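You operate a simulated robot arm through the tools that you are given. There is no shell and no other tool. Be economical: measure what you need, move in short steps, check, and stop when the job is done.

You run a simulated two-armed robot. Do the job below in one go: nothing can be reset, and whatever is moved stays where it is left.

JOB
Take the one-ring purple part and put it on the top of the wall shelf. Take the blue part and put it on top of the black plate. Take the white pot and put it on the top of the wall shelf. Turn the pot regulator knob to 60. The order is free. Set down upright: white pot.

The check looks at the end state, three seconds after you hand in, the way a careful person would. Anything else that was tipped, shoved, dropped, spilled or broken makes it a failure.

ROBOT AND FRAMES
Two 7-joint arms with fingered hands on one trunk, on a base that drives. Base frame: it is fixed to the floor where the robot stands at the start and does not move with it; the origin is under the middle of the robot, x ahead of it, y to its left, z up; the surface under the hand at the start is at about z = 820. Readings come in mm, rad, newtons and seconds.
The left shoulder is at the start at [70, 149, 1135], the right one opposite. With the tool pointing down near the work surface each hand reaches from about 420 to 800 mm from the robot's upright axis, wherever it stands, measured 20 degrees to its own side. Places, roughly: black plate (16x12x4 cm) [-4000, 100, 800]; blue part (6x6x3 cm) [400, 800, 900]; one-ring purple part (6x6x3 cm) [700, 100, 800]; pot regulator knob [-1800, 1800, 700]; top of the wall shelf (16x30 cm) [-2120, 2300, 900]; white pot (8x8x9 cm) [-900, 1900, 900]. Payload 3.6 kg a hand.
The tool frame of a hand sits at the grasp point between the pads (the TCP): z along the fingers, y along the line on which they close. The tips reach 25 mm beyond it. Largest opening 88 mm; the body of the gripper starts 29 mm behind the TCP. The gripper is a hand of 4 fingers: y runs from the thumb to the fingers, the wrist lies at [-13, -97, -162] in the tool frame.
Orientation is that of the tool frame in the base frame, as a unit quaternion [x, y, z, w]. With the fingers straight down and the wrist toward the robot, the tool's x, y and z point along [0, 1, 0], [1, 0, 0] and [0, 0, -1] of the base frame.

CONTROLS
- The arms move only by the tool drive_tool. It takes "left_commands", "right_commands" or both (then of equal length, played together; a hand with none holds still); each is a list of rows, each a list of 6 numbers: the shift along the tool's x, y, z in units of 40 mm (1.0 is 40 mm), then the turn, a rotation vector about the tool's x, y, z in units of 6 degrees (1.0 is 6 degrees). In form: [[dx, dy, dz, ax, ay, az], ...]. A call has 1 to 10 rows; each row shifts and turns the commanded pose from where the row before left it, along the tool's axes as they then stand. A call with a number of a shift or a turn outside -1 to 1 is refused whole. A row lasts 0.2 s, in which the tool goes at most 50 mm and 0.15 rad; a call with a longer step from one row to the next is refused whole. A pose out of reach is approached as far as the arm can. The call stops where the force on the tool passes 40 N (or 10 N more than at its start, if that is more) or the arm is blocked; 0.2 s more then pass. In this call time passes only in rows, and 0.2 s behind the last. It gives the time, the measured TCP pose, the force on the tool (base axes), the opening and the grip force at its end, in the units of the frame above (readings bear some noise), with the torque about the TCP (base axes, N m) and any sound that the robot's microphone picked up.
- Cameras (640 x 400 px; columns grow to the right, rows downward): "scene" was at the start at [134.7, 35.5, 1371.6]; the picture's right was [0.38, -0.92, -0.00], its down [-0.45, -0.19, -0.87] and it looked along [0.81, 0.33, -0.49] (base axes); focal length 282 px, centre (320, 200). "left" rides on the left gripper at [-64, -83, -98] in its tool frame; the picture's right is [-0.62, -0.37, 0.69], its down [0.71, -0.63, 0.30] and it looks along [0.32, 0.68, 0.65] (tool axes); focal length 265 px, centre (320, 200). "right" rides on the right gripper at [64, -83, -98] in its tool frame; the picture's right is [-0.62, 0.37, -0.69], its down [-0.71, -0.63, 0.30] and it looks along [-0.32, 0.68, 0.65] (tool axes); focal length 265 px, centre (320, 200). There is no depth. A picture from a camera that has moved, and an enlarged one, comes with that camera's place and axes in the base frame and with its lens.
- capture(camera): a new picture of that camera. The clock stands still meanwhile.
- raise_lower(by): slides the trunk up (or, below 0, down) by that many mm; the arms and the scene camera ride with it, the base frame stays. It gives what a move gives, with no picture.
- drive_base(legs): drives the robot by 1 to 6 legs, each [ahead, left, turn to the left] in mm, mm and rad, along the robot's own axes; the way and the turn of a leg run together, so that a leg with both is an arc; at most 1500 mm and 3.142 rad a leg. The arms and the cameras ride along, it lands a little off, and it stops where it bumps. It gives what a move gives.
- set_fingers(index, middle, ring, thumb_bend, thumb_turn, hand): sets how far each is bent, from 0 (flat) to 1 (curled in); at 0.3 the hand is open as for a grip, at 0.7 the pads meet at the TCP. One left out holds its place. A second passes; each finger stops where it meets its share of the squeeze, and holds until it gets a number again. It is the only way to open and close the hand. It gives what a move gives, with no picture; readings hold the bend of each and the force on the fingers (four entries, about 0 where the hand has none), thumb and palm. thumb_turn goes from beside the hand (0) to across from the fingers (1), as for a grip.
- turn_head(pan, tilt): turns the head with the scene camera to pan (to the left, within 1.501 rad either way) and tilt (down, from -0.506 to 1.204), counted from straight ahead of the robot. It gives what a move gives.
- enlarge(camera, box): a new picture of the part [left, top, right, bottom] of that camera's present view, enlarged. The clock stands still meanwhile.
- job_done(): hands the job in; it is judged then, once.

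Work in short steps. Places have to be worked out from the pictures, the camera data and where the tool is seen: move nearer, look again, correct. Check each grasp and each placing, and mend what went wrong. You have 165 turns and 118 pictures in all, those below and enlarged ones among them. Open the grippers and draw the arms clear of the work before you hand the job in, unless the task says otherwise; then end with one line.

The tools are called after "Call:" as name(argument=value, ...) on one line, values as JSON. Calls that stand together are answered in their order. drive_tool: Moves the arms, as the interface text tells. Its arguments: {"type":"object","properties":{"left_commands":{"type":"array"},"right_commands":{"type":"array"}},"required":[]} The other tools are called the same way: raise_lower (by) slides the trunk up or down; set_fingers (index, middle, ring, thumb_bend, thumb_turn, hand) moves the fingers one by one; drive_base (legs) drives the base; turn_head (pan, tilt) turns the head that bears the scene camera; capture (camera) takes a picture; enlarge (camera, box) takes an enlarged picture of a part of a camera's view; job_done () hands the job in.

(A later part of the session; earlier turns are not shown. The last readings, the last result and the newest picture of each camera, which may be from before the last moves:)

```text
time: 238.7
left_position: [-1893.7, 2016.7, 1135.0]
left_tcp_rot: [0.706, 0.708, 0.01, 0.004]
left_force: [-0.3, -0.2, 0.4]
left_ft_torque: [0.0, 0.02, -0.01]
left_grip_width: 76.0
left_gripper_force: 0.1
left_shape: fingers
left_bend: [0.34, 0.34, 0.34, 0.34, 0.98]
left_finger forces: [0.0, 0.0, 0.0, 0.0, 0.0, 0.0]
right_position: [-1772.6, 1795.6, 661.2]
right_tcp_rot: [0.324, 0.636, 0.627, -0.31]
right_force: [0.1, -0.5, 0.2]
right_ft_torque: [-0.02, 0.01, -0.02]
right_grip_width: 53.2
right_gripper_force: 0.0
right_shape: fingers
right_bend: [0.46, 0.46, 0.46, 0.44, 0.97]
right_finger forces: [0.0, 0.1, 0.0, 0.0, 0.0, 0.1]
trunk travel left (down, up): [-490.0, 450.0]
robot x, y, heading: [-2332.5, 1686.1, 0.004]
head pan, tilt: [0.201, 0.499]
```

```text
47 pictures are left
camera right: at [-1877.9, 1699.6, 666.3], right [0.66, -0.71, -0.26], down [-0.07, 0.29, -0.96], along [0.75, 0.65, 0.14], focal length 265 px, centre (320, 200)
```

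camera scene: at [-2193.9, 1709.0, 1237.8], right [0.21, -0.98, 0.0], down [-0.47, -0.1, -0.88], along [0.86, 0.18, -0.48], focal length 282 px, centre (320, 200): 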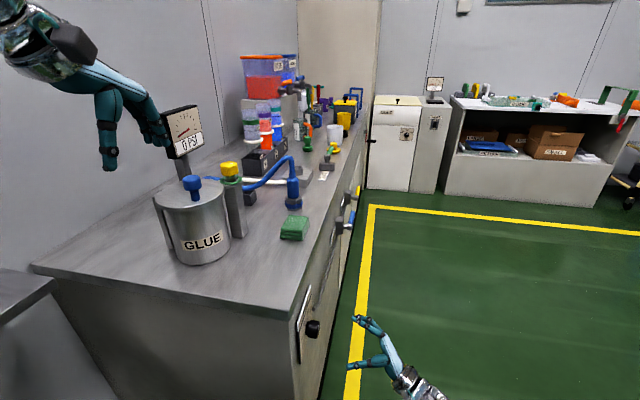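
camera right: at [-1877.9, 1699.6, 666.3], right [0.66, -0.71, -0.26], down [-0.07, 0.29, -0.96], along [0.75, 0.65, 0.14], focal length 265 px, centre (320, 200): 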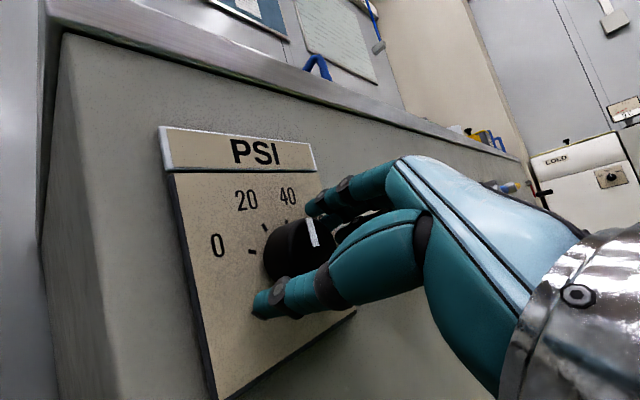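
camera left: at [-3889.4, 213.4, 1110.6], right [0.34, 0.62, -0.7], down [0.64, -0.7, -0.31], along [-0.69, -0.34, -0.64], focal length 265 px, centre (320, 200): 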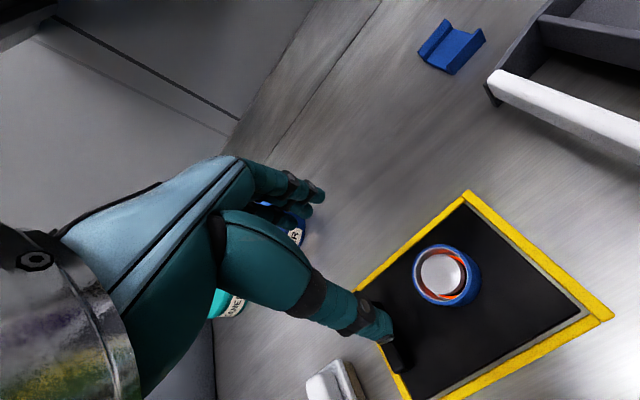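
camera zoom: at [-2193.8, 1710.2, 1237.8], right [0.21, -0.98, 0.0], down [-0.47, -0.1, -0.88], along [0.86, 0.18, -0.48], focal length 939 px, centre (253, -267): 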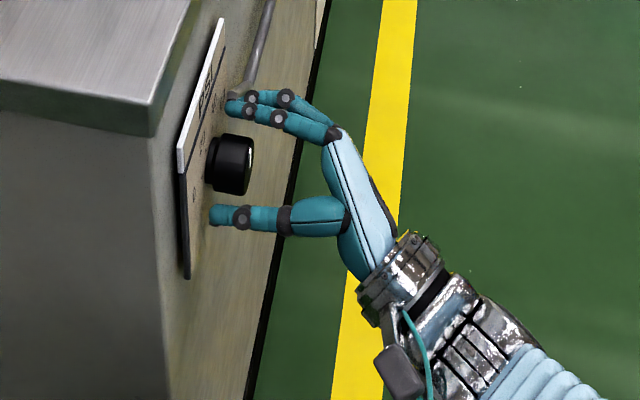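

The fingers straddle the knob. I advance 4 mm and close.

Call:
drive_tool(right_commands=[[0, 0, 0.1, 0, 0, 0]])

Call:
set_fingers(hand="right", index=0.75, middle=0.75, ring=0.75, thumb_bend=0.75)

Call:
capture(camera="right")

```text
time: 239.1
left_position: [-1893.4, 2018.7, 1133.1]
left_tcp_rot: [0.706, 0.708, 0.01, 0.004]
left_force: [0.1, 0.1, -0.1]
left_ft_torque: [-0.02, -0.01, 0.01]
left_grip_width: 76.0
left_gripper_force: 0.2
left_shape: fingers
left_bend: [0.34, 0.34, 0.34, 0.34, 0.98]
left_finger forces: [0.0, 0.0, 0.1, 0.0, 0.0, 0.0]
right_position: [-1771.4, 1800.9, 662.3]
right_tcp_rot: [0.324, 0.636, 0.628, -0.311]
right_force: [-0.1, -0.6, -0.4]
right_ft_torque: [0.02, -0.02, 0.02]
right_grip_width: 52.9
right_gripper_force: 0.2
right_shape: fingers
right_bend: [0.46, 0.46, 0.46, 0.44, 0.97]
right_finger forces: [0.0, 0.1, 0.0, 0.0, 0.0, 0.1]
trunk travel left (down, up): [-490.0, 450.0]
robot x, y, heading: [-2333.6, 1689.9, 0.008]
head pan, tilt: [0.201, 0.499]
```

```text
time: 240.1
left_position: [-1893.2, 2018.8, 1132.6]
left_tcp_rot: [0.706, 0.708, 0.008, 0.004]
left_force: [-0.1, 0.3, 0.1]
left_ft_torque: [0.03, 0.03, -0.01]
left_grip_width: 76.0
left_gripper_force: 0.0
left_shape: fingers
left_bend: [0.34, 0.34, 0.34, 0.34, 0.98]
left_finger forces: [0.0, 0.0, 0.0, 0.0, 0.0, 0.0]
right_position: [-1770.4, 1801.0, 661.6]
right_tcp_rot: [0.326, 0.636, 0.627, -0.31]
right_force: [6.1, 3.5, -2.8]
right_ft_torque: [0.02, -0.03, -0.18]
right_grip_width: 28.5
right_gripper_force: 17.6
right_shape: fingers
right_bend: [0.59, 0.62, 0.74, 0.56, 0.96]
right_finger forces: [8.6, 9.8, 2.0, 0.0, 15.7, 0.0]
trunk travel left (down, up): [-490.0, 450.0]
robot x, y, heading: [-2335.1, 1689.2, 0.005]
head pan, tilt: [0.201, 0.499]
```

```text
46 pictures are left
camera right: at [-1876.9, 1703.3, 666.2], right [0.66, -0.71, -0.26], down [-0.08, 0.29, -0.96], along [0.75, 0.65, 0.13], focal length 265 px, centre (320, 200)
```

right: 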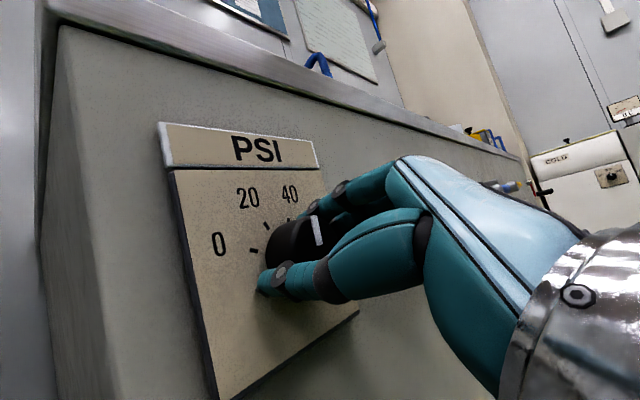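

Knob gripped (17 N). I turn +30° first and check.

Call:
drive_tool(right_commands=[[0, 0, 0, 0, 0, 1], [0, 0, 0, 0, 0, 1], [0, 0, 0, 0, 0, 1], [0, 0, 0, 0, 0, 1], [0, 0, 0, 0, 0, 1]])

Call:
capture(camera="right")

```text
time: 241.3
left_position: [-1892.2, 2016.3, 1132.8]
left_tcp_rot: [0.706, 0.708, 0.009, 0.002]
left_force: [0.3, 0.2, 0.8]
left_ft_torque: [0.01, 0.0, 0.02]
left_grip_width: 75.9
left_gripper_force: 0.1
left_shape: fingers
left_bend: [0.34, 0.34, 0.34, 0.34, 0.98]
left_finger forces: [0.1, 0.0, 0.0, 0.0, 0.0, 0.0]
right_position: [-1770.2, 1798.9, 659.3]
right_tcp_rot: [0.479, 0.53, 0.525, -0.463]
right_force: [2.1, 1.3, -5.9]
right_ft_torque: [-0.08, -0.03, -0.06]
right_grip_width: 28.5
right_gripper_force: 18.4
right_shape: fingers
right_bend: [0.59, 0.62, 0.74, 0.56, 0.96]
right_finger forces: [8.0, 9.7, 2.9, 0.0, 16.0, 0.0]
trunk travel left (down, up): [-490.0, 450.0]
robot x, y, heading: [-2334.4, 1689.7, 0.014]
head pan, tilt: [0.201, 0.499]
```

```text
45 pictures are left
camera right: at [-1861.4, 1704.1, 717.0], right [0.43, -0.71, -0.56], down [-0.54, 0.29, -0.79], along [0.72, 0.64, -0.26], focal length 265 px, centre (320, 200)
```

right: 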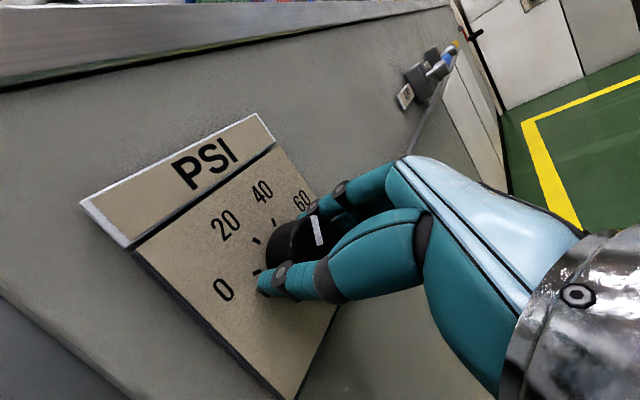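

The pointer followed by 30° exactly. Another 30°.

Call:
drive_tool(right_commands=[[0, 0, 0, 0, 0, 1], [0, 0, 0, 0, 0, 1], [0, 0, 0, 0, 0, 1], [0, 0, 0, 0, 0, 1], [0, 0, 0, 0, 0, 1]])

Call:
enlarge(camera="right", box=[160, 100, 440, 340])

```text
time: 242.5
left_position: [-1892.7, 2016.5, 1132.9]
left_tcp_rot: [0.706, 0.709, 0.008, 0.002]
left_force: [-0.2, 0.1, 0.0]
left_ft_torque: [-0.01, -0.02, 0.04]
left_grip_width: 75.9
left_gripper_force: 0.0
left_shape: fingers
left_bend: [0.34, 0.34, 0.34, 0.34, 0.98]
left_finger forces: [0.0, 0.1, 0.1, 0.0, 0.0, 0.0]
right_position: [-1771.1, 1799.1, 658.5]
right_tcp_rot: [0.601, 0.388, 0.386, -0.582]
right_force: [-0.6, -0.5, -14.9]
right_ft_torque: [-0.23, -0.09, 0.02]
right_grip_width: 28.5
right_gripper_force: 21.1
right_shape: fingers
right_bend: [0.59, 0.61, 0.74, 0.57, 0.96]
right_finger forces: [8.2, 10.8, 9.3, 0.1, 14.4, 0.0]
trunk travel left (down, up): [-490.0, 450.0]
robot x, y, heading: [-2331.0, 1692.1, 0.006]
head pan, tilt: [0.201, 0.499]
```

```text
1.67 times, centred on (300, 220) of right
camera zoom: at [-1822.4, 1704.6, 753.7], right [0.08, -0.71, -0.7], down [-0.86, 0.3, -0.41], along [0.5, 0.63, -0.59], focal length 442 px, centre (353, 167)
```

zoom: 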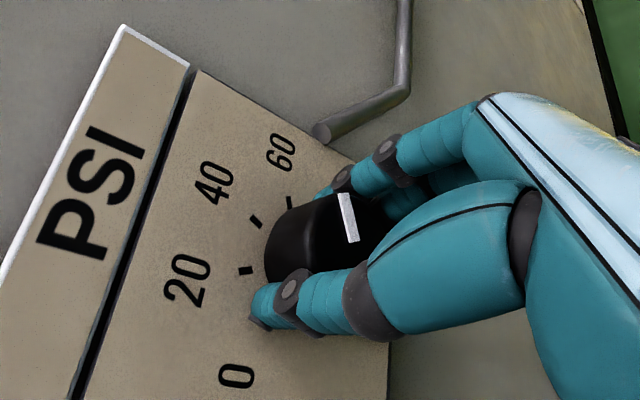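

Total turn 60°. I open the fingers part-way and withdraw straight back, then check the pointer.

Call:
set_fingers(hand="right", index=0.45, middle=0.45, ring=0.45, thumb_bend=0.42)

Call:
drive_tool(right_commands=[[0, 0, -0.5, 0, 0, 0], [0, 0, -0.9, 0, 0, 0], [0, 0, -0.9, 0, 0, 0], [0, 0, -0.9, 0, 0, 0]])

Call:
capture(camera="right")

```text
time: 243.5
left_position: [-1892.8, 2017.4, 1133.1]
left_tcp_rot: [0.706, 0.708, 0.011, 0.002]
left_force: [0.8, -0.5, 0.1]
left_ft_torque: [0.0, -0.01, 0.02]
left_grip_width: 75.9
left_gripper_force: 0.2
left_shape: fingers
left_bend: [0.34, 0.34, 0.34, 0.34, 0.98]
left_finger forces: [0.0, 0.0, 0.0, 0.0, 0.1, 0.1]
right_position: [-1771.5, 1799.7, 661.3]
right_tcp_rot: [0.599, 0.389, 0.39, -0.582]
right_force: [1.1, 1.0, 0.0]
right_ft_torque: [0.02, 0.01, -0.01]
right_grip_width: 56.0
right_gripper_force: 0.1
right_shape: fingers
right_bend: [0.45, 0.45, 0.45, 0.42, 0.97]
right_finger forces: [0.0, 0.0, 0.0, 0.0, 0.0, 0.1]
trunk travel left (down, up): [-490.0, 450.0]
robot x, y, heading: [-2333.1, 1689.9, 0.007]
head pan, tilt: [0.201, 0.499]
```

```text
time: 244.5
left_position: [-1894.3, 2015.9, 1134.4]
left_tcp_rot: [0.706, 0.709, 0.011, 0.003]
left_force: [0.4, -0.3, 1.0]
left_ft_torque: [0.01, 0.0, 0.01]
left_grip_width: 76.0
left_gripper_force: 0.0
left_shape: fingers
left_bend: [0.34, 0.34, 0.34, 0.34, 0.98]
left_finger forces: [0.1, 0.0, 0.0, 0.0, 0.0, 0.0]
right_position: [-1775.2, 1672.9, 665.9]
right_tcp_rot: [0.598, 0.389, 0.388, -0.583]
right_force: [0.5, 0.5, -0.3]
right_ft_torque: [0.01, 0.02, 0.0]
right_grip_width: 55.5
right_gripper_force: 0.1
right_shape: fingers
right_bend: [0.45, 0.45, 0.45, 0.42, 0.97]
right_finger forces: [0.1, 0.0, 0.0, 0.0, 0.1, 0.0]
trunk travel left (down, up): [-490.0, 450.0]
robot x, y, heading: [-2332.7, 1689.1, 0.006]
head pan, tilt: [0.201, 0.499]
```

```text
43 pictures are left
camera right: at [-1826.2, 1578.0, 760.0], right [0.08, -0.71, -0.7], down [-0.86, 0.31, -0.41], along [0.51, 0.64, -0.58], focal length 265 px, centre (320, 200)
```

right: 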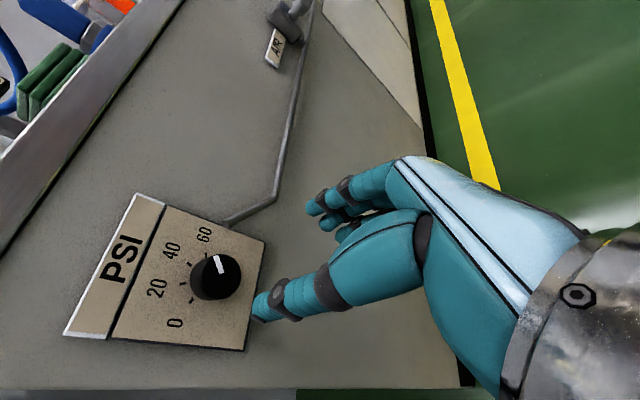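

Call:
enlarge(camera="right", box=[130, 200, 290, 350])

```text
2.67 times, centred on (210, 275) of right
camera zoom: at [-1826.2, 1578.0, 760.0], right [0.08, -0.71, -0.7], down [-0.86, 0.31, -0.41], along [0.51, 0.64, -0.58], focal length 708 px, centre (613, 0)
```

zoom: 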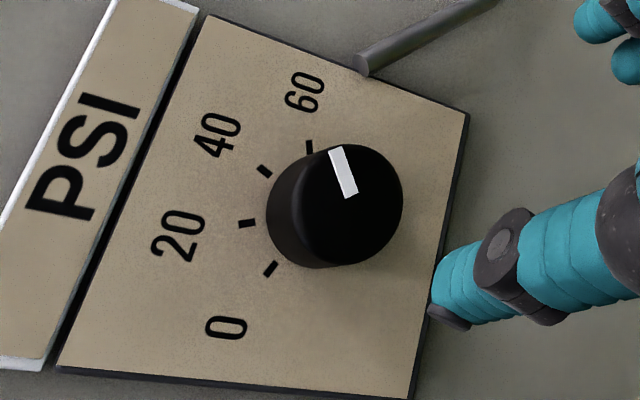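

From tick geometry the ticks are at ±67.5° (45° per 20), so 60 needs a bit more turn than I made. I zoom in to measure the pointer precisely.

Call:
enlarge(camera="right", box=[180, 220, 260, 310])

```text
4.44 times, centred on (220, 265) of right
camera zoom: at [-1826.2, 1578.0, 760.0], right [0.08, -0.71, -0.7], down [-0.86, 0.31, -0.41], along [0.51, 0.64, -0.58], focal length 1180 px, centre (764, -89)
```

zoom: 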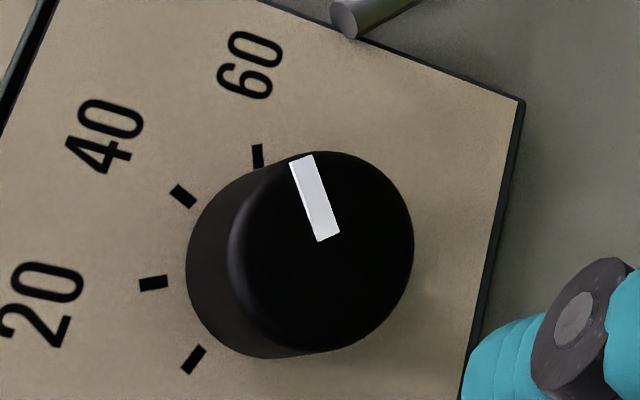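

Pointer measures 53.4° versus 67.5° for the 60 tick. I roll the hand back 30°, re-approach, grip and turn ~15° more.

Call:
drive_tool(right_commands=[[0, 0, 0, 0, 0, -1], [0, 0, 0, 0, 0, -1], [0, 0, 0, 0, 0, -1], [0, 0, 0, 0, 0, -1], [0, 0, 0, 0, 0, -1]])

Call:
drive_tool(right_commands=[[-0.04, 0.06, 0.9, 0, 0, 0], [0, 0, 0.9, 0, 0, 0], [0, 0, 0.7, 0, 0, 0]])

Call:
capture(camera="right")

```text
time: 245.7
left_position: [-1893.5, 2017.6, 1134.1]
left_tcp_rot: [0.706, 0.708, 0.009, 0.003]
left_force: [-0.8, 0.1, 0.1]
left_ft_torque: [-0.02, 0.01, 0.02]
left_grip_width: 75.8
left_gripper_force: 0.0
left_shape: fingers
left_bend: [0.34, 0.34, 0.34, 0.34, 0.98]
left_finger forces: [0.0, 0.0, 0.0, 0.1, 0.0, 0.0]
right_position: [-1773.8, 1671.4, 665.4]
right_tcp_rot: [0.477, 0.532, 0.526, -0.461]
right_force: [-0.5, 0.2, 0.5]
right_ft_torque: [-0.01, 0.02, -0.02]
right_grip_width: 55.4
right_gripper_force: 0.0
right_shape: fingers
right_bend: [0.45, 0.45, 0.45, 0.42, 0.97]
right_finger forces: [0.1, 0.0, 0.0, 0.0, 0.0, 0.0]
trunk travel left (down, up): [-490.0, 450.0]
robot x, y, heading: [-2332.4, 1692.3, 0.002]
head pan, tilt: [0.201, 0.499]
```

```text
time: 246.5
left_position: [-1894.4, 2018.5, 1133.2]
left_tcp_rot: [0.705, 0.709, 0.009, 0.002]
left_force: [0.2, 0.6, 0.0]
left_ft_torque: [-0.03, 0.01, -0.02]
left_grip_width: 76.0
left_gripper_force: 0.0
left_shape: fingers
left_bend: [0.34, 0.34, 0.34, 0.34, 0.98]
left_finger forces: [0.1, 0.0, 0.0, 0.0, 0.1, 0.0]
right_position: [-1767.2, 1773.2, 660.7]
right_tcp_rot: [0.479, 0.53, 0.526, -0.461]
right_force: [0.2, -0.1, -0.2]
right_ft_torque: [0.01, -0.01, -0.02]
right_grip_width: 55.7
right_gripper_force: 0.1
right_shape: fingers
right_bend: [0.45, 0.45, 0.45, 0.42, 0.97]
right_finger forces: [0.0, 0.0, 0.0, 0.0, 0.0, 0.0]
trunk travel left (down, up): [-490.0, 450.0]
robot x, y, heading: [-2330.9, 1693.2, 0.006]
head pan, tilt: [0.201, 0.499]
```

```text
40 pictures are left
camera right: at [-1859.2, 1677.6, 717.2], right [0.43, -0.71, -0.56], down [-0.54, 0.29, -0.79], along [0.73, 0.64, -0.26], focal length 265 px, centre (320, 200)
```

right: 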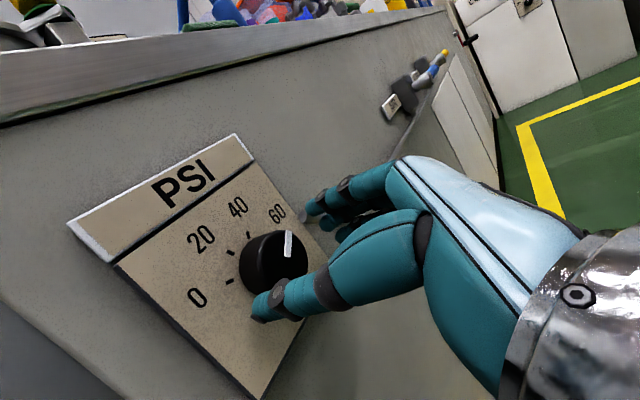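

I trim 3 mm back in x, advance 27 mm onto the knob and grip, then turn 15°.

Call:
drive_tool(right_commands=[[0, -0.07, 0.3, 0, 0, 0], [0, 0, 0.37, 0, 0, 0]])

Call:
set_fingers(hand="right", index=0.75, middle=0.75, ring=0.75, thumb_bend=0.75)

Call:
drive_tool(right_commands=[[0, 0, 0, 0, 0, 0.9], [0, 0, 0, 0, 0, 0.9], [0, 0, 0, 0, 0, 0.7], [0, 0, 0, 0, 0, 0]])

Call:
enlarge(camera="right", box=[180, 150, 360, 320])

```text
time: 247.1
left_position: [-1893.0, 2018.1, 1134.2]
left_tcp_rot: [0.706, 0.708, 0.009, 0.003]
left_force: [0.3, -0.4, -0.7]
left_ft_torque: [0.02, -0.02, 0.04]
left_grip_width: 76.1
left_gripper_force: 0.1
left_shape: fingers
left_bend: [0.34, 0.34, 0.34, 0.34, 0.98]
left_finger forces: [0.0, 0.0, 0.0, 0.0, 0.0, 0.1]
right_position: [-1770.9, 1798.9, 659.6]
right_tcp_rot: [0.478, 0.531, 0.526, -0.462]
right_force: [0.0, 0.2, 0.6]
right_ft_torque: [-0.02, -0.03, 0.0]
right_grip_width: 55.6
right_gripper_force: 0.0
right_shape: fingers
right_bend: [0.45, 0.45, 0.45, 0.42, 0.97]
right_finger forces: [0.1, 0.0, 0.0, 0.0, 0.0, 0.0]
trunk travel left (down, up): [-490.0, 450.0]
robot x, y, heading: [-2333.8, 1690.9, 0.005]
head pan, tilt: [0.201, 0.499]
```

```text
time: 248.1
left_position: [-1893.0, 2016.9, 1133.5]
left_tcp_rot: [0.705, 0.709, 0.009, 0.004]
left_force: [-0.5, 0.6, 0.4]
left_ft_torque: [-0.01, 0.01, -0.02]
left_grip_width: 76.1
left_gripper_force: 0.0
left_shape: fingers
left_bend: [0.34, 0.34, 0.34, 0.34, 0.98]
left_finger forces: [0.0, 0.1, 0.0, 0.1, 0.0, 0.0]
right_position: [-1769.4, 1798.0, 659.0]
right_tcp_rot: [0.479, 0.53, 0.526, -0.462]
right_force: [1.1, 2.0, -4.5]
right_ft_torque: [-0.1, -0.02, -0.1]
right_grip_width: 29.0
right_gripper_force: 17.8
right_shape: fingers
right_bend: [0.59, 0.63, 0.75, 0.55, 0.96]
right_finger forces: [8.2, 9.3, 0.9, 0.0, 16.8, 0.1]
trunk travel left (down, up): [-490.0, 450.0]
robot x, y, heading: [-2331.6, 1692.3, 0.004]
head pan, tilt: [0.201, 0.499]
```

```text
time: 249.1
left_position: [-1893.0, 2017.8, 1132.7]
left_tcp_rot: [0.706, 0.708, 0.009, 0.003]
left_force: [-0.8, 0.2, 0.0]
left_ft_torque: [-0.04, -0.01, 0.02]
left_grip_width: 76.1
left_gripper_force: 0.0
left_shape: fingers
left_bend: [0.34, 0.34, 0.34, 0.34, 0.98]
left_finger forces: [0.0, 0.1, 0.0, 0.0, 0.1, 0.1]
right_position: [-1768.9, 1798.5, 657.4]
right_tcp_rot: [0.544, 0.463, 0.461, -0.527]
right_force: [1.6, 2.1, -6.3]
right_ft_torque: [-0.04, -0.18, -0.07]
right_grip_width: 29.4
right_gripper_force: 18.1
right_shape: fingers
right_bend: [0.59, 0.62, 0.75, 0.56, 0.97]
right_finger forces: [7.8, 9.6, 2.5, 0.0, 17.2, 0.0]
trunk travel left (down, up): [-490.0, 450.0]
robot x, y, heading: [-2334.3, 1691.2, 0.006]
head pan, tilt: [0.201, 0.499]
```

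```text
2.35 times, centred on (270, 235) of right
camera zoom: at [-1843.6, 1703.4, 736.9], right [0.27, -0.71, -0.65], down [-0.72, 0.3, -0.62], along [0.64, 0.64, -0.43], focal length 624 px, centre (438, 118)
```

zoom: 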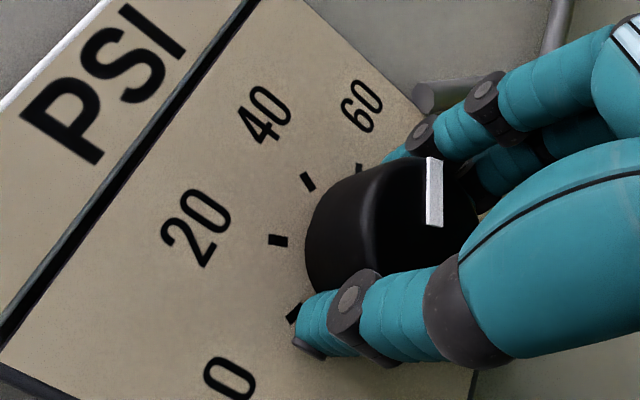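

While gripped, the pointer measures 67°, i.e. right at 60. I release, withdraw and verify.

Call:
set_fingers(hand="right", index=0.45, middle=0.45, ring=0.45, thumb_bend=0.42)

Call:
drive_tool(right_commands=[[0, 0, -0.5, 0, 0, 0], [0, 0, -0.9, 0, 0, 0], [0, 0, -0.9, 0, 0, 0], [0, 0, -0.9, 0, 0, 0]])

Call:
enlarge(camera="right", box=[160, 180, 290, 320])

```text
time: 250.1
left_position: [-1893.6, 2017.2, 1132.1]
left_tcp_rot: [0.705, 0.709, 0.009, 0.003]
left_force: [0.0, 0.1, -0.1]
left_ft_torque: [-0.02, 0.0, 0.01]
left_grip_width: 76.1
left_gripper_force: 0.1
left_shape: fingers
left_bend: [0.34, 0.34, 0.34, 0.34, 0.98]
left_finger forces: [0.1, 0.0, 0.1, 0.0, 0.0, 0.0]
right_position: [-1769.5, 1798.4, 659.7]
right_tcp_rot: [0.543, 0.464, 0.461, -0.527]
right_force: [0.4, 0.7, 0.2]
right_ft_torque: [0.0, -0.02, 0.03]
right_grip_width: 55.1
right_gripper_force: 0.0
right_shape: fingers
right_bend: [0.45, 0.45, 0.45, 0.42, 0.98]
right_finger forces: [0.0, 0.0, 0.1, 0.0, 0.0, 0.0]
trunk travel left (down, up): [-490.0, 450.0]
robot x, y, heading: [-2332.6, 1691.6, 0.005]
head pan, tilt: [0.201, 0.499]
```

```text
time: 251.1
left_position: [-1894.3, 2016.1, 1133.1]
left_tcp_rot: [0.706, 0.708, 0.011, 0.003]
left_force: [0.0, 0.0, -0.4]
left_ft_torque: [0.01, 0.0, -0.01]
left_grip_width: 75.8
left_gripper_force: 0.2
left_shape: fingers
left_bend: [0.34, 0.34, 0.34, 0.34, 0.98]
left_finger forces: [0.0, 0.0, 0.0, 0.1, 0.0, 0.0]
right_position: [-1773.5, 1669.0, 663.7]
right_tcp_rot: [0.543, 0.463, 0.462, -0.527]
right_force: [0.1, 0.6, 0.2]
right_ft_torque: [-0.03, 0.01, -0.02]
right_grip_width: 55.3
right_gripper_force: 0.0
right_shape: fingers
right_bend: [0.45, 0.45, 0.45, 0.42, 0.98]
right_finger forces: [0.0, 0.1, 0.1, 0.0, 0.1, 0.0]
trunk travel left (down, up): [-490.0, 450.0]
robot x, y, heading: [-2334.5, 1692.2, 0.014]
head pan, tilt: [0.201, 0.499]
```

```text
2.86 times, centred on (225, 250) of right
camera zoom: at [-1847.2, 1573.2, 741.1], right [0.27, -0.71, -0.65], down [-0.72, 0.3, -0.62], along [0.64, 0.64, -0.43], focal length 758 px, centre (591, 57)
```

zoom: 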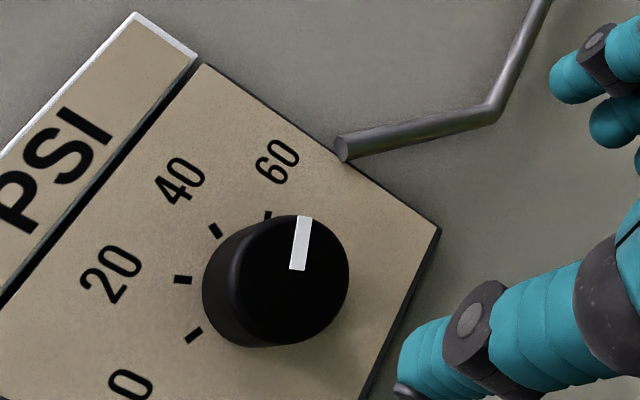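

Pointer is at 67.0° after release: the knob reads 60. Next the pot: I back away, restore the right hand to pointing down, and raise the trunk.

Call:
drive_base(legs=[[-200, 0, 0], [0, -600, 0]])

Call:
drive_tool(right_commands=[[0, 0, 0, 0, -1, -0.7], [0, 0, 0, 0, -1, -0.7], [0, 0, 0, 0, -1, 0], [0, 0, 0, 0, -1, 0], [0, 0, 0, 0, -1, 0], [0, 0, 0, 0, -1, 0], [0, 0, 0, 0, -1, 0], [0, 0, 0, 0, -1, 0], [0, 0, 0, 0, -1, 0], [0, 0, 0, 0, -1, 0]])

Call:
drive_tool(right_commands=[[0, 0, 0, 0, -1, 0], [0, 0, 0, 0, -1, 0], [0, 0, 0, 0, -1, 0], [0, 0, 0, 0, -1, 0], [0, 0, 0, 0, -1, 0]])

Call:
raise_lower(by=300)

Call:
drive_tool(right_commands=[[0, 0, -0.9, 0, 0, 0], [0, 0, -0.9, 0, 0, 0], [0, 0, -0.9, 0, 0, 0], [0, 0, -0.9, 0, 0, 0]])

```text
time: 262.1
left_position: [-2094.9, 1406.5, 1133.8]
left_tcp_rot: [0.708, 0.706, 0.009, 0.003]
left_force: [0.3, -0.5, 0.1]
left_ft_torque: [0.01, 0.02, -0.01]
left_grip_width: 75.9
left_gripper_force: 0.1
left_shape: fingers
left_bend: [0.34, 0.34, 0.34, 0.34, 0.98]
left_finger forces: [0.1, 0.0, 0.1, 0.0, 0.1, 0.0]
right_position: [-1976.4, 1059.5, 662.9]
right_tcp_rot: [0.544, 0.462, 0.463, -0.525]
right_force: [-0.5, 0.8, 0.0]
right_ft_torque: [0.0, 0.01, 0.02]
right_grip_width: 55.4
right_gripper_force: 0.0
right_shape: fingers
right_bend: [0.45, 0.45, 0.45, 0.42, 0.98]
right_finger forces: [0.0, 0.0, 0.0, 0.1, 0.0, 0.0]
trunk travel left (down, up): [-490.0, 450.0]
robot x, y, heading: [-2536.0, 1080.1, -0.002]
head pan, tilt: [0.201, 0.499]
```

```text
time: 264.3
left_position: [-2095.3, 1407.9, 1132.9]
left_tcp_rot: [0.708, 0.706, 0.009, 0.004]
left_force: [0.2, -0.8, 0.3]
left_ft_torque: [0.04, 0.02, 0.0]
left_grip_width: 76.3
left_gripper_force: 0.1
left_shape: fingers
left_bend: [0.34, 0.34, 0.34, 0.34, 0.98]
left_finger forces: [0.0, 0.0, 0.1, 0.0, 0.0, 0.1]
right_position: [-1977.7, 1057.6, 664.1]
right_tcp_rot: [0.686, 0.683, 0.177, -0.176]
right_force: [0.9, -0.3, 0.5]
right_ft_torque: [0.0, 0.02, 0.01]
right_grip_width: 55.4
right_gripper_force: 0.0
right_shape: fingers
right_bend: [0.45, 0.45, 0.45, 0.42, 0.98]
right_finger forces: [0.0, 0.0, 0.1, 0.1, 0.0, 0.1]
trunk travel left (down, up): [-490.0, 450.0]
robot x, y, heading: [-2538.1, 1082.0, -0.003]
head pan, tilt: [0.201, 0.499]
```

```text
time: 265.5
left_position: [-2095.2, 1407.5, 1133.8]
left_tcp_rot: [0.709, 0.706, 0.01, 0.003]
left_force: [1.6, 0.6, 0.0]
left_ft_torque: [0.0, -0.02, -0.02]
left_grip_width: 76.2
left_gripper_force: 0.0
left_shape: fingers
left_bend: [0.34, 0.34, 0.34, 0.34, 0.98]
left_finger forces: [0.0, 0.0, 0.0, 0.0, 0.1, 0.0]
right_position: [-1977.6, 1059.4, 664.0]
right_tcp_rot: [0.708, 0.706, -0.008, 0.008]
right_force: [0.3, -0.2, 1.2]
right_ft_torque: [-0.02, 0.01, 0.0]
right_grip_width: 55.4
right_gripper_force: 0.0
right_shape: fingers
right_bend: [0.45, 0.45, 0.45, 0.42, 0.98]
right_finger forces: [0.0, 0.0, 0.1, 0.0, 0.1, 0.0]
trunk travel left (down, up): [-490.0, 450.0]
robot x, y, heading: [-2539.5, 1082.6, -0.0]
head pan, tilt: [0.201, 0.499]
```

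```text
time: 268.5
left_position: [-2095.0, 1407.9, 1433.3]
left_tcp_rot: [0.708, 0.706, 0.01, 0.002]
left_force: [0.6, -0.7, 0.1]
left_ft_torque: [0.0, -0.03, 0.01]
left_grip_width: 76.2
left_gripper_force: 0.1
left_shape: fingers
left_bend: [0.34, 0.34, 0.34, 0.34, 0.98]
left_finger forces: [0.0, 0.0, 0.1, 0.0, 0.1, 0.0]
right_position: [-1977.7, 1058.1, 963.5]
right_tcp_rot: [0.708, 0.706, -0.007, 0.007]
right_force: [-0.3, 0.1, -0.4]
right_ft_torque: [0.02, -0.03, 0.0]
right_grip_width: 55.4
right_gripper_force: 0.0
right_shape: fingers
right_bend: [0.45, 0.45, 0.45, 0.42, 0.98]
right_finger forces: [0.1, 0.0, 0.1, 0.0, 0.1, 0.0]
trunk travel left (down, up): [-790.0, 150.0]
robot x, y, heading: [-2535.1, 1079.8, -0.004]
head pan, tilt: [0.201, 0.499]
```

```text
time: 269.5
left_position: [-2095.6, 1407.9, 1434.2]
left_tcp_rot: [0.709, 0.706, 0.009, 0.004]
left_force: [0.4, 0.2, 0.3]
left_ft_torque: [0.0, -0.02, -0.02]
left_grip_width: 76.2
left_gripper_force: 0.1
left_shape: fingers
left_bend: [0.34, 0.34, 0.34, 0.34, 0.98]
left_finger forces: [0.0, 0.0, 0.1, 0.0, 0.0, 0.0]
right_position: [-1979.0, 1061.7, 1106.8]
right_tcp_rot: [0.709, 0.705, -0.007, 0.006]
right_force: [0.0, 0.5, 0.2]
right_ft_torque: [-0.01, 0.02, -0.01]
right_grip_width: 55.3
right_gripper_force: 0.0
right_shape: fingers
right_bend: [0.45, 0.45, 0.45, 0.42, 0.98]
right_finger forces: [0.0, 0.0, 0.0, 0.0, 0.0, 0.0]
trunk travel left (down, up): [-790.0, 150.0]
robot x, y, heading: [-2535.3, 1084.9, 0.002]
head pan, tilt: [0.201, 0.499]
```

Arms are back in neutral. I drive along the bench to x≈−950 and turn to face it.

Call:
drive_base(legs=[[800, 0, 0], [785, 0, 0], [0, 0, 1.565]])

Call:
turn_head(pan=-0.1, tilt=0.55)

Call:
capture(camera="scene")

```text
time: 300.0
left_position: [-1261.0, 1534.6, 1433.5]
left_tcp_rot: [0.008, 1.0, 0.008, -0.005]
left_force: [0.8, -0.1, -0.4]
left_ft_torque: [-0.01, -0.03, 0.02]
left_grip_width: 76.0
left_gripper_force: 0.1
left_shape: fingers
left_bend: [0.34, 0.34, 0.34, 0.34, 0.98]
left_finger forces: [0.1, 0.0, 0.0, 0.1, 0.0, 0.0]
right_position: [-913.8, 1648.4, 1104.7]
right_tcp_rot: [0.008, 1.0, 0.0, 0.01]
right_force: [0.4, -0.5, -0.4]
right_ft_torque: [0.03, 0.04, 0.0]
right_grip_width: 55.5
right_gripper_force: 0.0
right_shape: fingers
right_bend: [0.45, 0.45, 0.45, 0.42, 0.98]
right_finger forces: [0.0, 0.1, 0.0, 0.0, 0.0, 0.1]
trunk travel left (down, up): [-790.0, 150.0]
robot x, y, heading: [-942.0, 1088.4, 1.562]
head pan, tilt: [0.201, 0.499]
```

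```text
time: 300.8
left_position: [-1261.0, 1535.8, 1433.8]
left_tcp_rot: [0.008, 1.0, 0.009, -0.004]
left_force: [0.4, 0.1, 0.1]
left_ft_torque: [0.0, 0.0, 0.04]
left_grip_width: 76.3
left_gripper_force: 0.1
left_shape: fingers
left_bend: [0.34, 0.34, 0.34, 0.34, 0.98]
left_finger forces: [0.0, 0.1, 0.0, 0.0, 0.1, 0.0]
right_position: [-912.6, 1646.4, 1105.9]
right_tcp_rot: [0.008, 1.0, 0.0, 0.01]
right_force: [0.6, 0.2, -0.4]
right_ft_torque: [-0.01, 0.01, -0.02]
right_grip_width: 55.5
right_gripper_force: 0.0
right_shape: fingers
right_bend: [0.45, 0.45, 0.45, 0.42, 0.98]
right_finger forces: [0.1, 0.0, 0.0, 0.0, 0.0, 0.0]
trunk travel left (down, up): [-790.0, 150.0]
robot x, y, heading: [-944.9, 1087.5, 1.559]
head pan, tilt: [-0.099, 0.55]
```

```text
37 pictures are left
camera scene: at [-931.7, 1228.0, 1533.2], right [0.99, -0.11, 0.0], down [-0.06, -0.52, -0.85], along [0.1, 0.85, -0.52], focal length 282 px, centre (320, 200)
```

scene: 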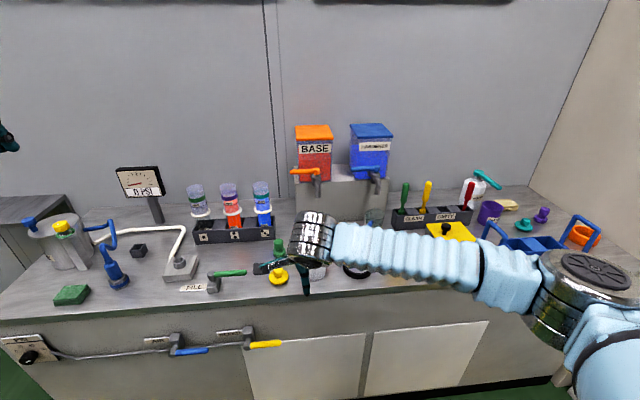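

The pot is hidden behind my hand in this view, so I look with the right-hand camera.

Call:
capture(camera="right")

```text
36 pictures are left
camera right: at [-981.2, 1565.6, 1203.3], right [0.61, 0.36, 0.7], down [0.71, -0.64, -0.29], along [0.35, 0.68, -0.65], focal length 265 px, centre (320, 200)
```

right: 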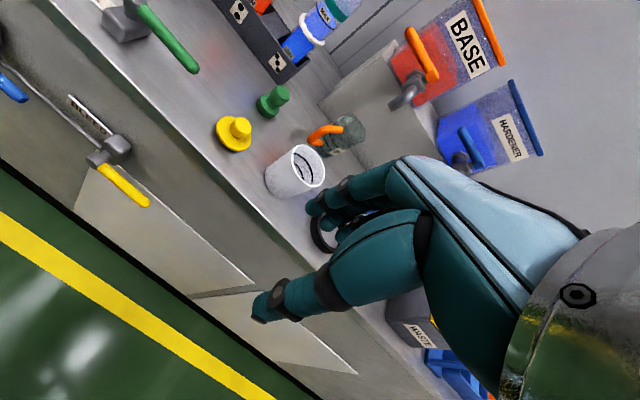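

The pot stands at about [-871, 1907], rim z≈910, with ~70+ mm free around it. I drive 255 mm ahead and 40 mm right and open the hand wider.

Call:
drive_base(legs=[[255, -40, 0.01]])

Call:
set_fingers(hand="right", index=0.22, middle=0.22, ring=0.22, thumb_bend=0.22, thumb_turn=1)

Call:
capture(camera="right")

```text
time: 304.6
left_position: [-1225.8, 1783.1, 1433.2]
left_tcp_rot: [0.002, 1.0, 0.009, -0.006]
left_force: [1.0, 0.0, 0.0]
left_ft_torque: [0.02, 0.02, -0.02]
left_grip_width: 75.9
left_gripper_force: 0.0
left_shape: fingers
left_bend: [0.34, 0.34, 0.34, 0.34, 0.98]
left_finger forces: [0.0, 0.0, 0.1, 0.0, 0.1, 0.1]
right_position: [-879.7, 1899.4, 1105.9]
right_tcp_rot: [0.003, 1.0, 0.001, 0.01]
right_force: [0.4, 0.2, -0.6]
right_ft_torque: [-0.01, -0.01, 0.0]
right_grip_width: 55.5
right_gripper_force: 0.0
right_shape: fingers
right_bend: [0.45, 0.45, 0.45, 0.42, 0.98]
right_finger forces: [0.0, 0.0, 0.0, 0.1, 0.0, 0.0]
trunk travel left (down, up): [-790.0, 150.0]
robot x, y, heading: [-900.3, 1345.2, 1.574]
head pan, tilt: [-0.099, 0.55]
```

```text
time: 305.6
left_position: [-1226.7, 1783.8, 1433.0]
left_tcp_rot: [0.002, 1.0, 0.009, -0.005]
left_force: [-0.8, 0.6, 0.1]
left_ft_torque: [0.01, 0.03, 0.01]
left_grip_width: 76.2
left_gripper_force: 0.0
left_shape: fingers
left_bend: [0.34, 0.34, 0.34, 0.34, 0.98]
left_finger forces: [0.1, 0.0, 0.1, 0.1, 0.0, 0.0]
right_position: [-881.4, 1901.2, 1107.0]
right_tcp_rot: [0.002, 1.0, 0.001, 0.009]
right_force: [0.3, 0.4, 0.6]
right_ft_torque: [-0.03, -0.01, 0.0]
right_grip_width: 99.9
right_gripper_force: 0.1
right_shape: fingers
right_bend: [0.22, 0.22, 0.22, 0.22, 0.97]
right_finger forces: [0.0, 0.0, 0.1, 0.0, 0.0, 0.1]
trunk travel left (down, up): [-790.0, 150.0]
robot x, y, heading: [-899.3, 1346.3, 1.571]
head pan, tilt: [-0.099, 0.55]
```

```text
35 pictures are left
camera right: at [-946.9, 1819.2, 1203.1], right [0.61, 0.37, 0.7], down [0.72, -0.63, -0.29], along [0.34, 0.68, -0.65], focal length 265 px, centre (320, 200)
```

right: 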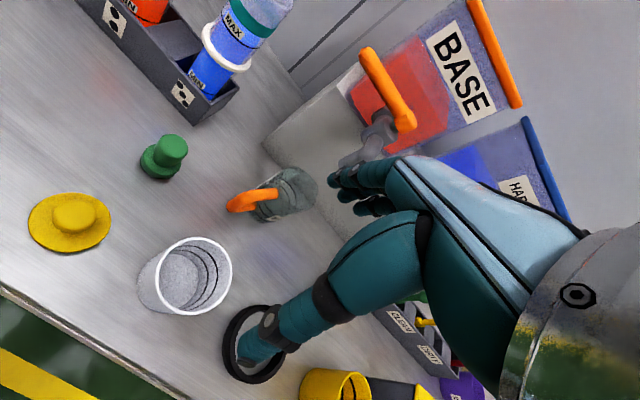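

Pot refined to [-874, 1910], rim z≈906; opening is 100 mm. I descend 130 mm with small trims and re-check.

Call:
drive_tool(right_commands=[[-0.09, 0.1, 0.8, 0, 0, 0], [-0.09, 0.1, 0.8, 0, 0, 0], [0, 0, 0.8, 0, 0, 0], [0, 0, 0.8, 0, 0, 0]])

Call:
capture(camera="right")

Call:
enlarge(camera="scene", box=[260, 200, 440, 330])

```text
time: 306.6
left_position: [-1224.9, 1783.6, 1433.9]
left_tcp_rot: [0.002, 1.0, 0.009, -0.005]
left_force: [-0.5, 0.1, -0.3]
left_ft_torque: [-0.01, -0.03, 0.0]
left_grip_width: 76.4
left_gripper_force: 0.0
left_shape: fingers
left_bend: [0.34, 0.34, 0.34, 0.34, 0.98]
left_finger forces: [0.0, 0.0, 0.0, 0.0, 0.0, 0.0]
right_position: [-870.7, 1908.1, 976.9]
right_tcp_rot: [0.003, 1.0, 0.0, 0.009]
right_force: [0.3, 0.4, 0.9]
right_ft_torque: [0.0, 0.02, 0.06]
right_grip_width: 99.8
right_gripper_force: 0.0
right_shape: fingers
right_bend: [0.22, 0.22, 0.22, 0.22, 0.97]
right_finger forces: [0.0, 0.0, 0.0, 0.0, 0.0, 0.0]
trunk travel left (down, up): [-790.0, 150.0]
robot x, y, heading: [-900.7, 1343.8, 1.569]
head pan, tilt: [-0.099, 0.55]
```

```text
34 pictures are left
camera right: at [-936.5, 1825.9, 1074.5], right [0.61, 0.36, 0.7], down [0.72, -0.63, -0.29], along [0.34, 0.68, -0.65], focal length 265 px, centre (320, 200)
```

right: 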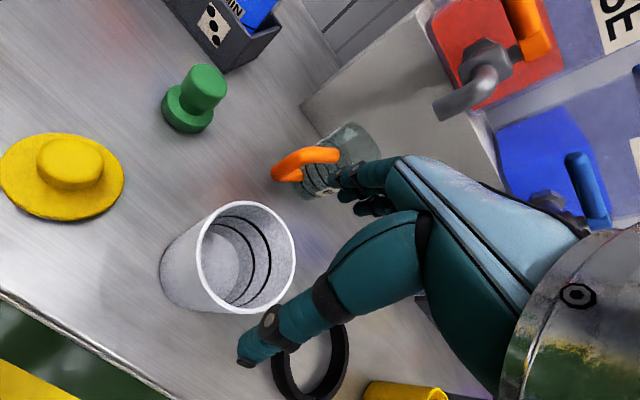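

```text
3.08 times, centred on (350, 265) of scene
camera zoom: at [-891.2, 1484.2, 1533.2], right [0.99, -0.1, 0.0], down [-0.05, -0.52, -0.85], along [0.08, 0.85, -0.52], focal length 867 px, centre (228, 0)
```

zoom: 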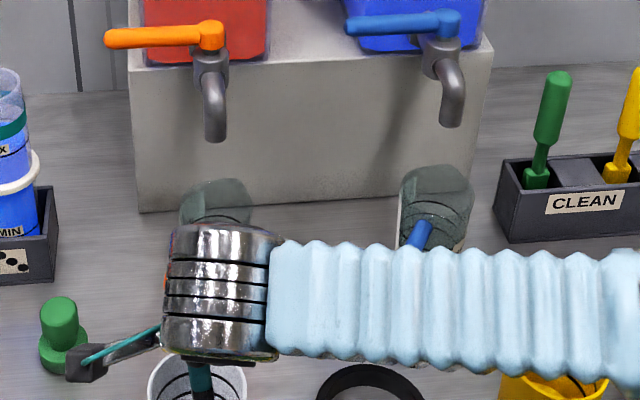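

Centred within a few mm (pot at [-875, 1908]). I descend to TCP z≈891 around the rim.

Call:
drive_tool(right_commands=[[0.1, 0, 0.6, 0, 0, 0], [0, 0, 0.6, 0, 0, 0], [0, 0, 0.5, 0, 0, 0], [0, 0, 0.4, 0, 0, 0]])

Call:
capture(camera="right")

```text
time: 307.6
left_position: [-1227.5, 1784.5, 1433.7]
left_tcp_rot: [0.001, 1.0, 0.009, -0.004]
left_force: [0.3, 0.4, -0.6]
left_ft_torque: [-0.02, 0.0, 0.01]
left_grip_width: 76.0
left_gripper_force: 0.0
left_shape: fingers
left_bend: [0.34, 0.34, 0.34, 0.34, 0.98]
left_finger forces: [0.1, 0.0, 0.0, 0.1, 0.0, 0.1]
right_position: [-872.7, 1909.6, 893.7]
right_tcp_rot: [0.002, 1.0, 0.001, 0.009]
right_force: [0.0, -0.3, 1.3]
right_ft_torque: [0.01, -0.01, 0.01]
right_grip_width: 100.7
right_gripper_force: 0.8
right_shape: fingers
right_bend: [0.22, 0.22, 0.22, 0.22, 0.97]
right_finger forces: [0.8, 0.1, 0.0, 0.1, 0.6, 0.1]
trunk travel left (down, up): [-790.0, 150.0]
robot x, y, heading: [-904.4, 1342.3, 1.562]
head pan, tilt: [-0.099, 0.55]
```

```text
32 pictures are left
camera right: at [-938.8, 1827.3, 990.9], right [0.61, 0.36, 0.7], down [0.72, -0.63, -0.29], along [0.34, 0.68, -0.65], focal length 265 px, centre (320, 200)
```

right: 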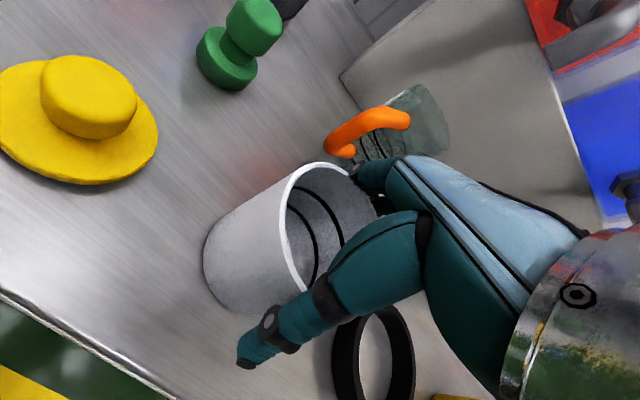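

The pot is between thumb and fingers with light touch. I close the hand.

Call:
set_fingers(hand="right", index=0.6, middle=0.6, ring=0.6, thumb_bend=0.6)

Call:
capture(camera="right")

```text
time: 308.6
left_position: [-1224.4, 1782.3, 1435.0]
left_tcp_rot: [0.002, 1.0, 0.01, -0.004]
left_force: [0.6, -0.1, -0.1]
left_ft_torque: [0.07, 0.04, -0.02]
left_grip_width: 76.1
left_gripper_force: 0.0
left_shape: fingers
left_bend: [0.34, 0.34, 0.34, 0.34, 0.98]
left_finger forces: [0.1, 0.1, 0.0, 0.0, 0.0, 0.0]
right_position: [-872.4, 1909.5, 894.4]
right_tcp_rot: [0.003, 1.0, 0.001, 0.01]
right_force: [-0.1, 1.5, 8.9]
right_ft_torque: [0.49, -0.11, 0.07]
right_grip_width: 78.4
right_gripper_force: 30.0
right_shape: fingers
right_bend: [0.27, 0.43, 0.48, 0.44, 0.98]
right_finger forces: [14.8, 7.6, 7.6, 0.0, 29.9, 0.1]
trunk travel left (down, up): [-790.0, 150.0]
robot x, y, heading: [-898.6, 1346.8, 1.569]
head pan, tilt: [-0.099, 0.55]
```

```text
31 pictures are left
camera right: at [-938.5, 1826.9, 991.9], right [0.61, 0.36, 0.71], down [0.72, -0.63, -0.29], along [0.34, 0.68, -0.65], focal length 265 px, centre (320, 200)
```

right: 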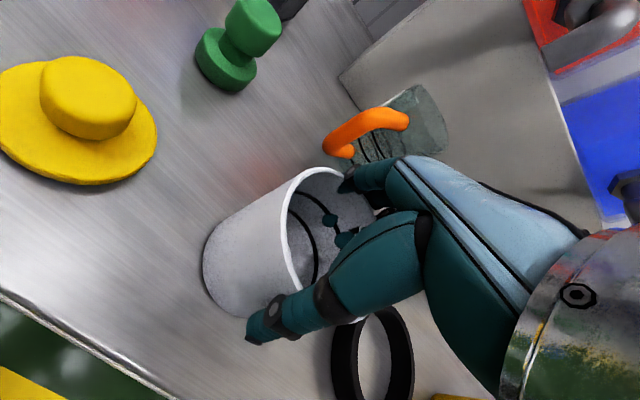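

Middle and ring fingers went inside the rim – not a good grasp. I open, rise clear of the rim, and spread the fingers further.

Call:
set_fingers(hand="right", index=0.22, middle=0.22, ring=0.22, thumb_bend=0.2)

Call:
drive_tool(right_commands=[[0, 0, -0.3, 0, 0, 0], [0, 0, -0.5, 0, 0, 0], [0, 0, -0.6, 0, 0, 0]])

Call:
set_fingers(hand="right", index=0.12, middle=0.12, ring=0.12, thumb_bend=0.18)

Call:
capture(camera="right")

```text
time: 309.6
left_position: [-1226.0, 1784.1, 1433.6]
left_tcp_rot: [0.001, 1.0, 0.009, -0.005]
left_force: [0.4, -0.6, -0.7]
left_ft_torque: [-0.02, -0.01, 0.0]
left_grip_width: 76.1
left_gripper_force: 0.0
left_shape: fingers
left_bend: [0.34, 0.34, 0.34, 0.34, 0.98]
left_finger forces: [0.0, 0.1, 0.0, 0.1, 0.0, 0.1]
right_position: [-871.9, 1909.5, 893.6]
right_tcp_rot: [0.003, 1.0, 0.0, 0.01]
right_force: [0.0, -1.1, 0.1]
right_ft_torque: [0.03, -0.02, 0.03]
right_grip_width: 100.8
right_gripper_force: 0.1
right_shape: fingers
right_bend: [0.22, 0.22, 0.22, 0.2, 0.97]
right_finger forces: [0.1, 0.0, 0.1, 0.0, 0.0, 0.1]
trunk travel left (down, up): [-790.0, 150.0]
robot x, y, heading: [-900.6, 1344.4, 1.571]
head pan, tilt: [-0.099, 0.55]
```

```text
time: 310.4
left_position: [-1226.3, 1782.7, 1432.5]
left_tcp_rot: [0.002, 1.0, 0.01, -0.006]
left_force: [-0.2, 0.3, -0.2]
left_ft_torque: [0.01, 0.04, 0.02]
left_grip_width: 76.3
left_gripper_force: 0.1
left_shape: fingers
left_bend: [0.34, 0.34, 0.34, 0.34, 0.98]
left_finger forces: [0.0, 0.0, 0.0, 0.1, 0.1, 0.1]
right_position: [-876.3, 1909.6, 948.7]
right_tcp_rot: [0.003, 1.0, 0.0, 0.009]
right_force: [0.6, 0.4, -0.6]
right_ft_torque: [0.01, 0.04, 0.04]
right_grip_width: 101.1
right_gripper_force: 0.0
right_shape: fingers
right_bend: [0.22, 0.22, 0.22, 0.2, 0.97]
right_finger forces: [0.0, 0.1, 0.1, 0.1, 0.0, 0.1]
trunk travel left (down, up): [-790.0, 150.0]
robot x, y, heading: [-901.9, 1344.0, 1.568]
head pan, tilt: [-0.099, 0.55]
```

```text
time: 311.4
left_position: [-1226.7, 1782.8, 1433.1]
left_tcp_rot: [0.002, 1.0, 0.009, -0.006]
left_force: [-0.3, 0.8, -0.6]
left_ft_torque: [-0.01, -0.03, -0.02]
left_grip_width: 76.0
left_gripper_force: 0.1
left_shape: fingers
left_bend: [0.34, 0.34, 0.34, 0.34, 0.98]
left_finger forces: [0.0, 0.1, 0.0, 0.1, 0.0, 0.0]
right_position: [-873.5, 1908.6, 948.1]
right_tcp_rot: [0.003, 1.0, 0.001, 0.01]
right_force: [-0.7, 0.2, -0.8]
right_ft_torque: [0.0, -0.01, -0.03]
right_grip_width: 113.5
right_gripper_force: 0.0
right_shape: fingers
right_bend: [0.12, 0.12, 0.12, 0.18, 0.97]
right_finger forces: [0.0, 0.0, 0.0, 0.0, 0.1, 0.0]
trunk travel left (down, up): [-790.0, 150.0]
robot x, y, heading: [-900.9, 1342.8, 1.567]
head pan, tilt: [-0.099, 0.55]
```

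```text
30 pictures are left
camera right: at [-940.8, 1827.3, 1045.2], right [0.61, 0.37, 0.7], down [0.72, -0.63, -0.29], along [0.34, 0.68, -0.65], focal length 265 px, centre (320, 200)
```

right: 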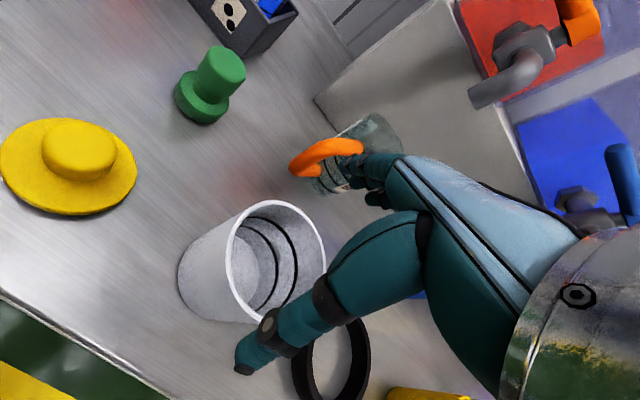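

Rim centre is at [-873, 1906]; the aperture (113 mm) now spans −61…+52 about the TCP. I shift +3 mm in y and descend again in small steps.

Call:
drive_tool(right_commands=[[0, 0.07, 0.3, 0, 0, 0], [0, 0, 0.35, 0, 0, 0], [0, 0, 0.35, 0, 0, 0], [0, 0, 0.35, 0, 0, 0]])

Call:
capture(camera="right")

```text
time: 312.4
left_position: [-1226.9, 1783.7, 1433.4]
left_tcp_rot: [0.002, 1.0, 0.009, -0.004]
left_force: [-0.6, -1.0, 0.4]
left_ft_torque: [0.02, -0.03, 0.0]
left_grip_width: 76.2
left_gripper_force: 0.0
left_shape: fingers
left_bend: [0.34, 0.34, 0.34, 0.34, 0.98]
left_finger forces: [0.0, 0.0, 0.0, 0.0, 0.1, 0.1]
right_position: [-872.5, 1911.0, 895.2]
right_tcp_rot: [0.003, 1.0, 0.001, 0.009]
right_force: [-0.4, -0.5, -0.2]
right_ft_torque: [-0.03, 0.04, 0.01]
right_grip_width: 113.6
right_gripper_force: 0.0
right_shape: fingers
right_bend: [0.12, 0.12, 0.12, 0.18, 0.97]
right_finger forces: [0.1, 0.1, 0.0, 0.0, 0.0, 0.0]
trunk travel left (down, up): [-790.0, 150.0]
robot x, y, heading: [-901.1, 1346.2, 1.574]
head pan, tilt: [-0.099, 0.55]
```

```text
29 pictures are left
camera right: at [-938.9, 1829.0, 993.8], right [0.61, 0.37, 0.7], down [0.72, -0.63, -0.29], along [0.34, 0.68, -0.65], focal length 265 px, centre (320, 200)
```

right: 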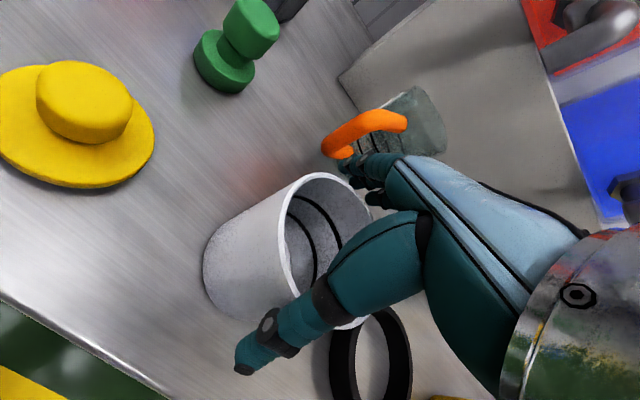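

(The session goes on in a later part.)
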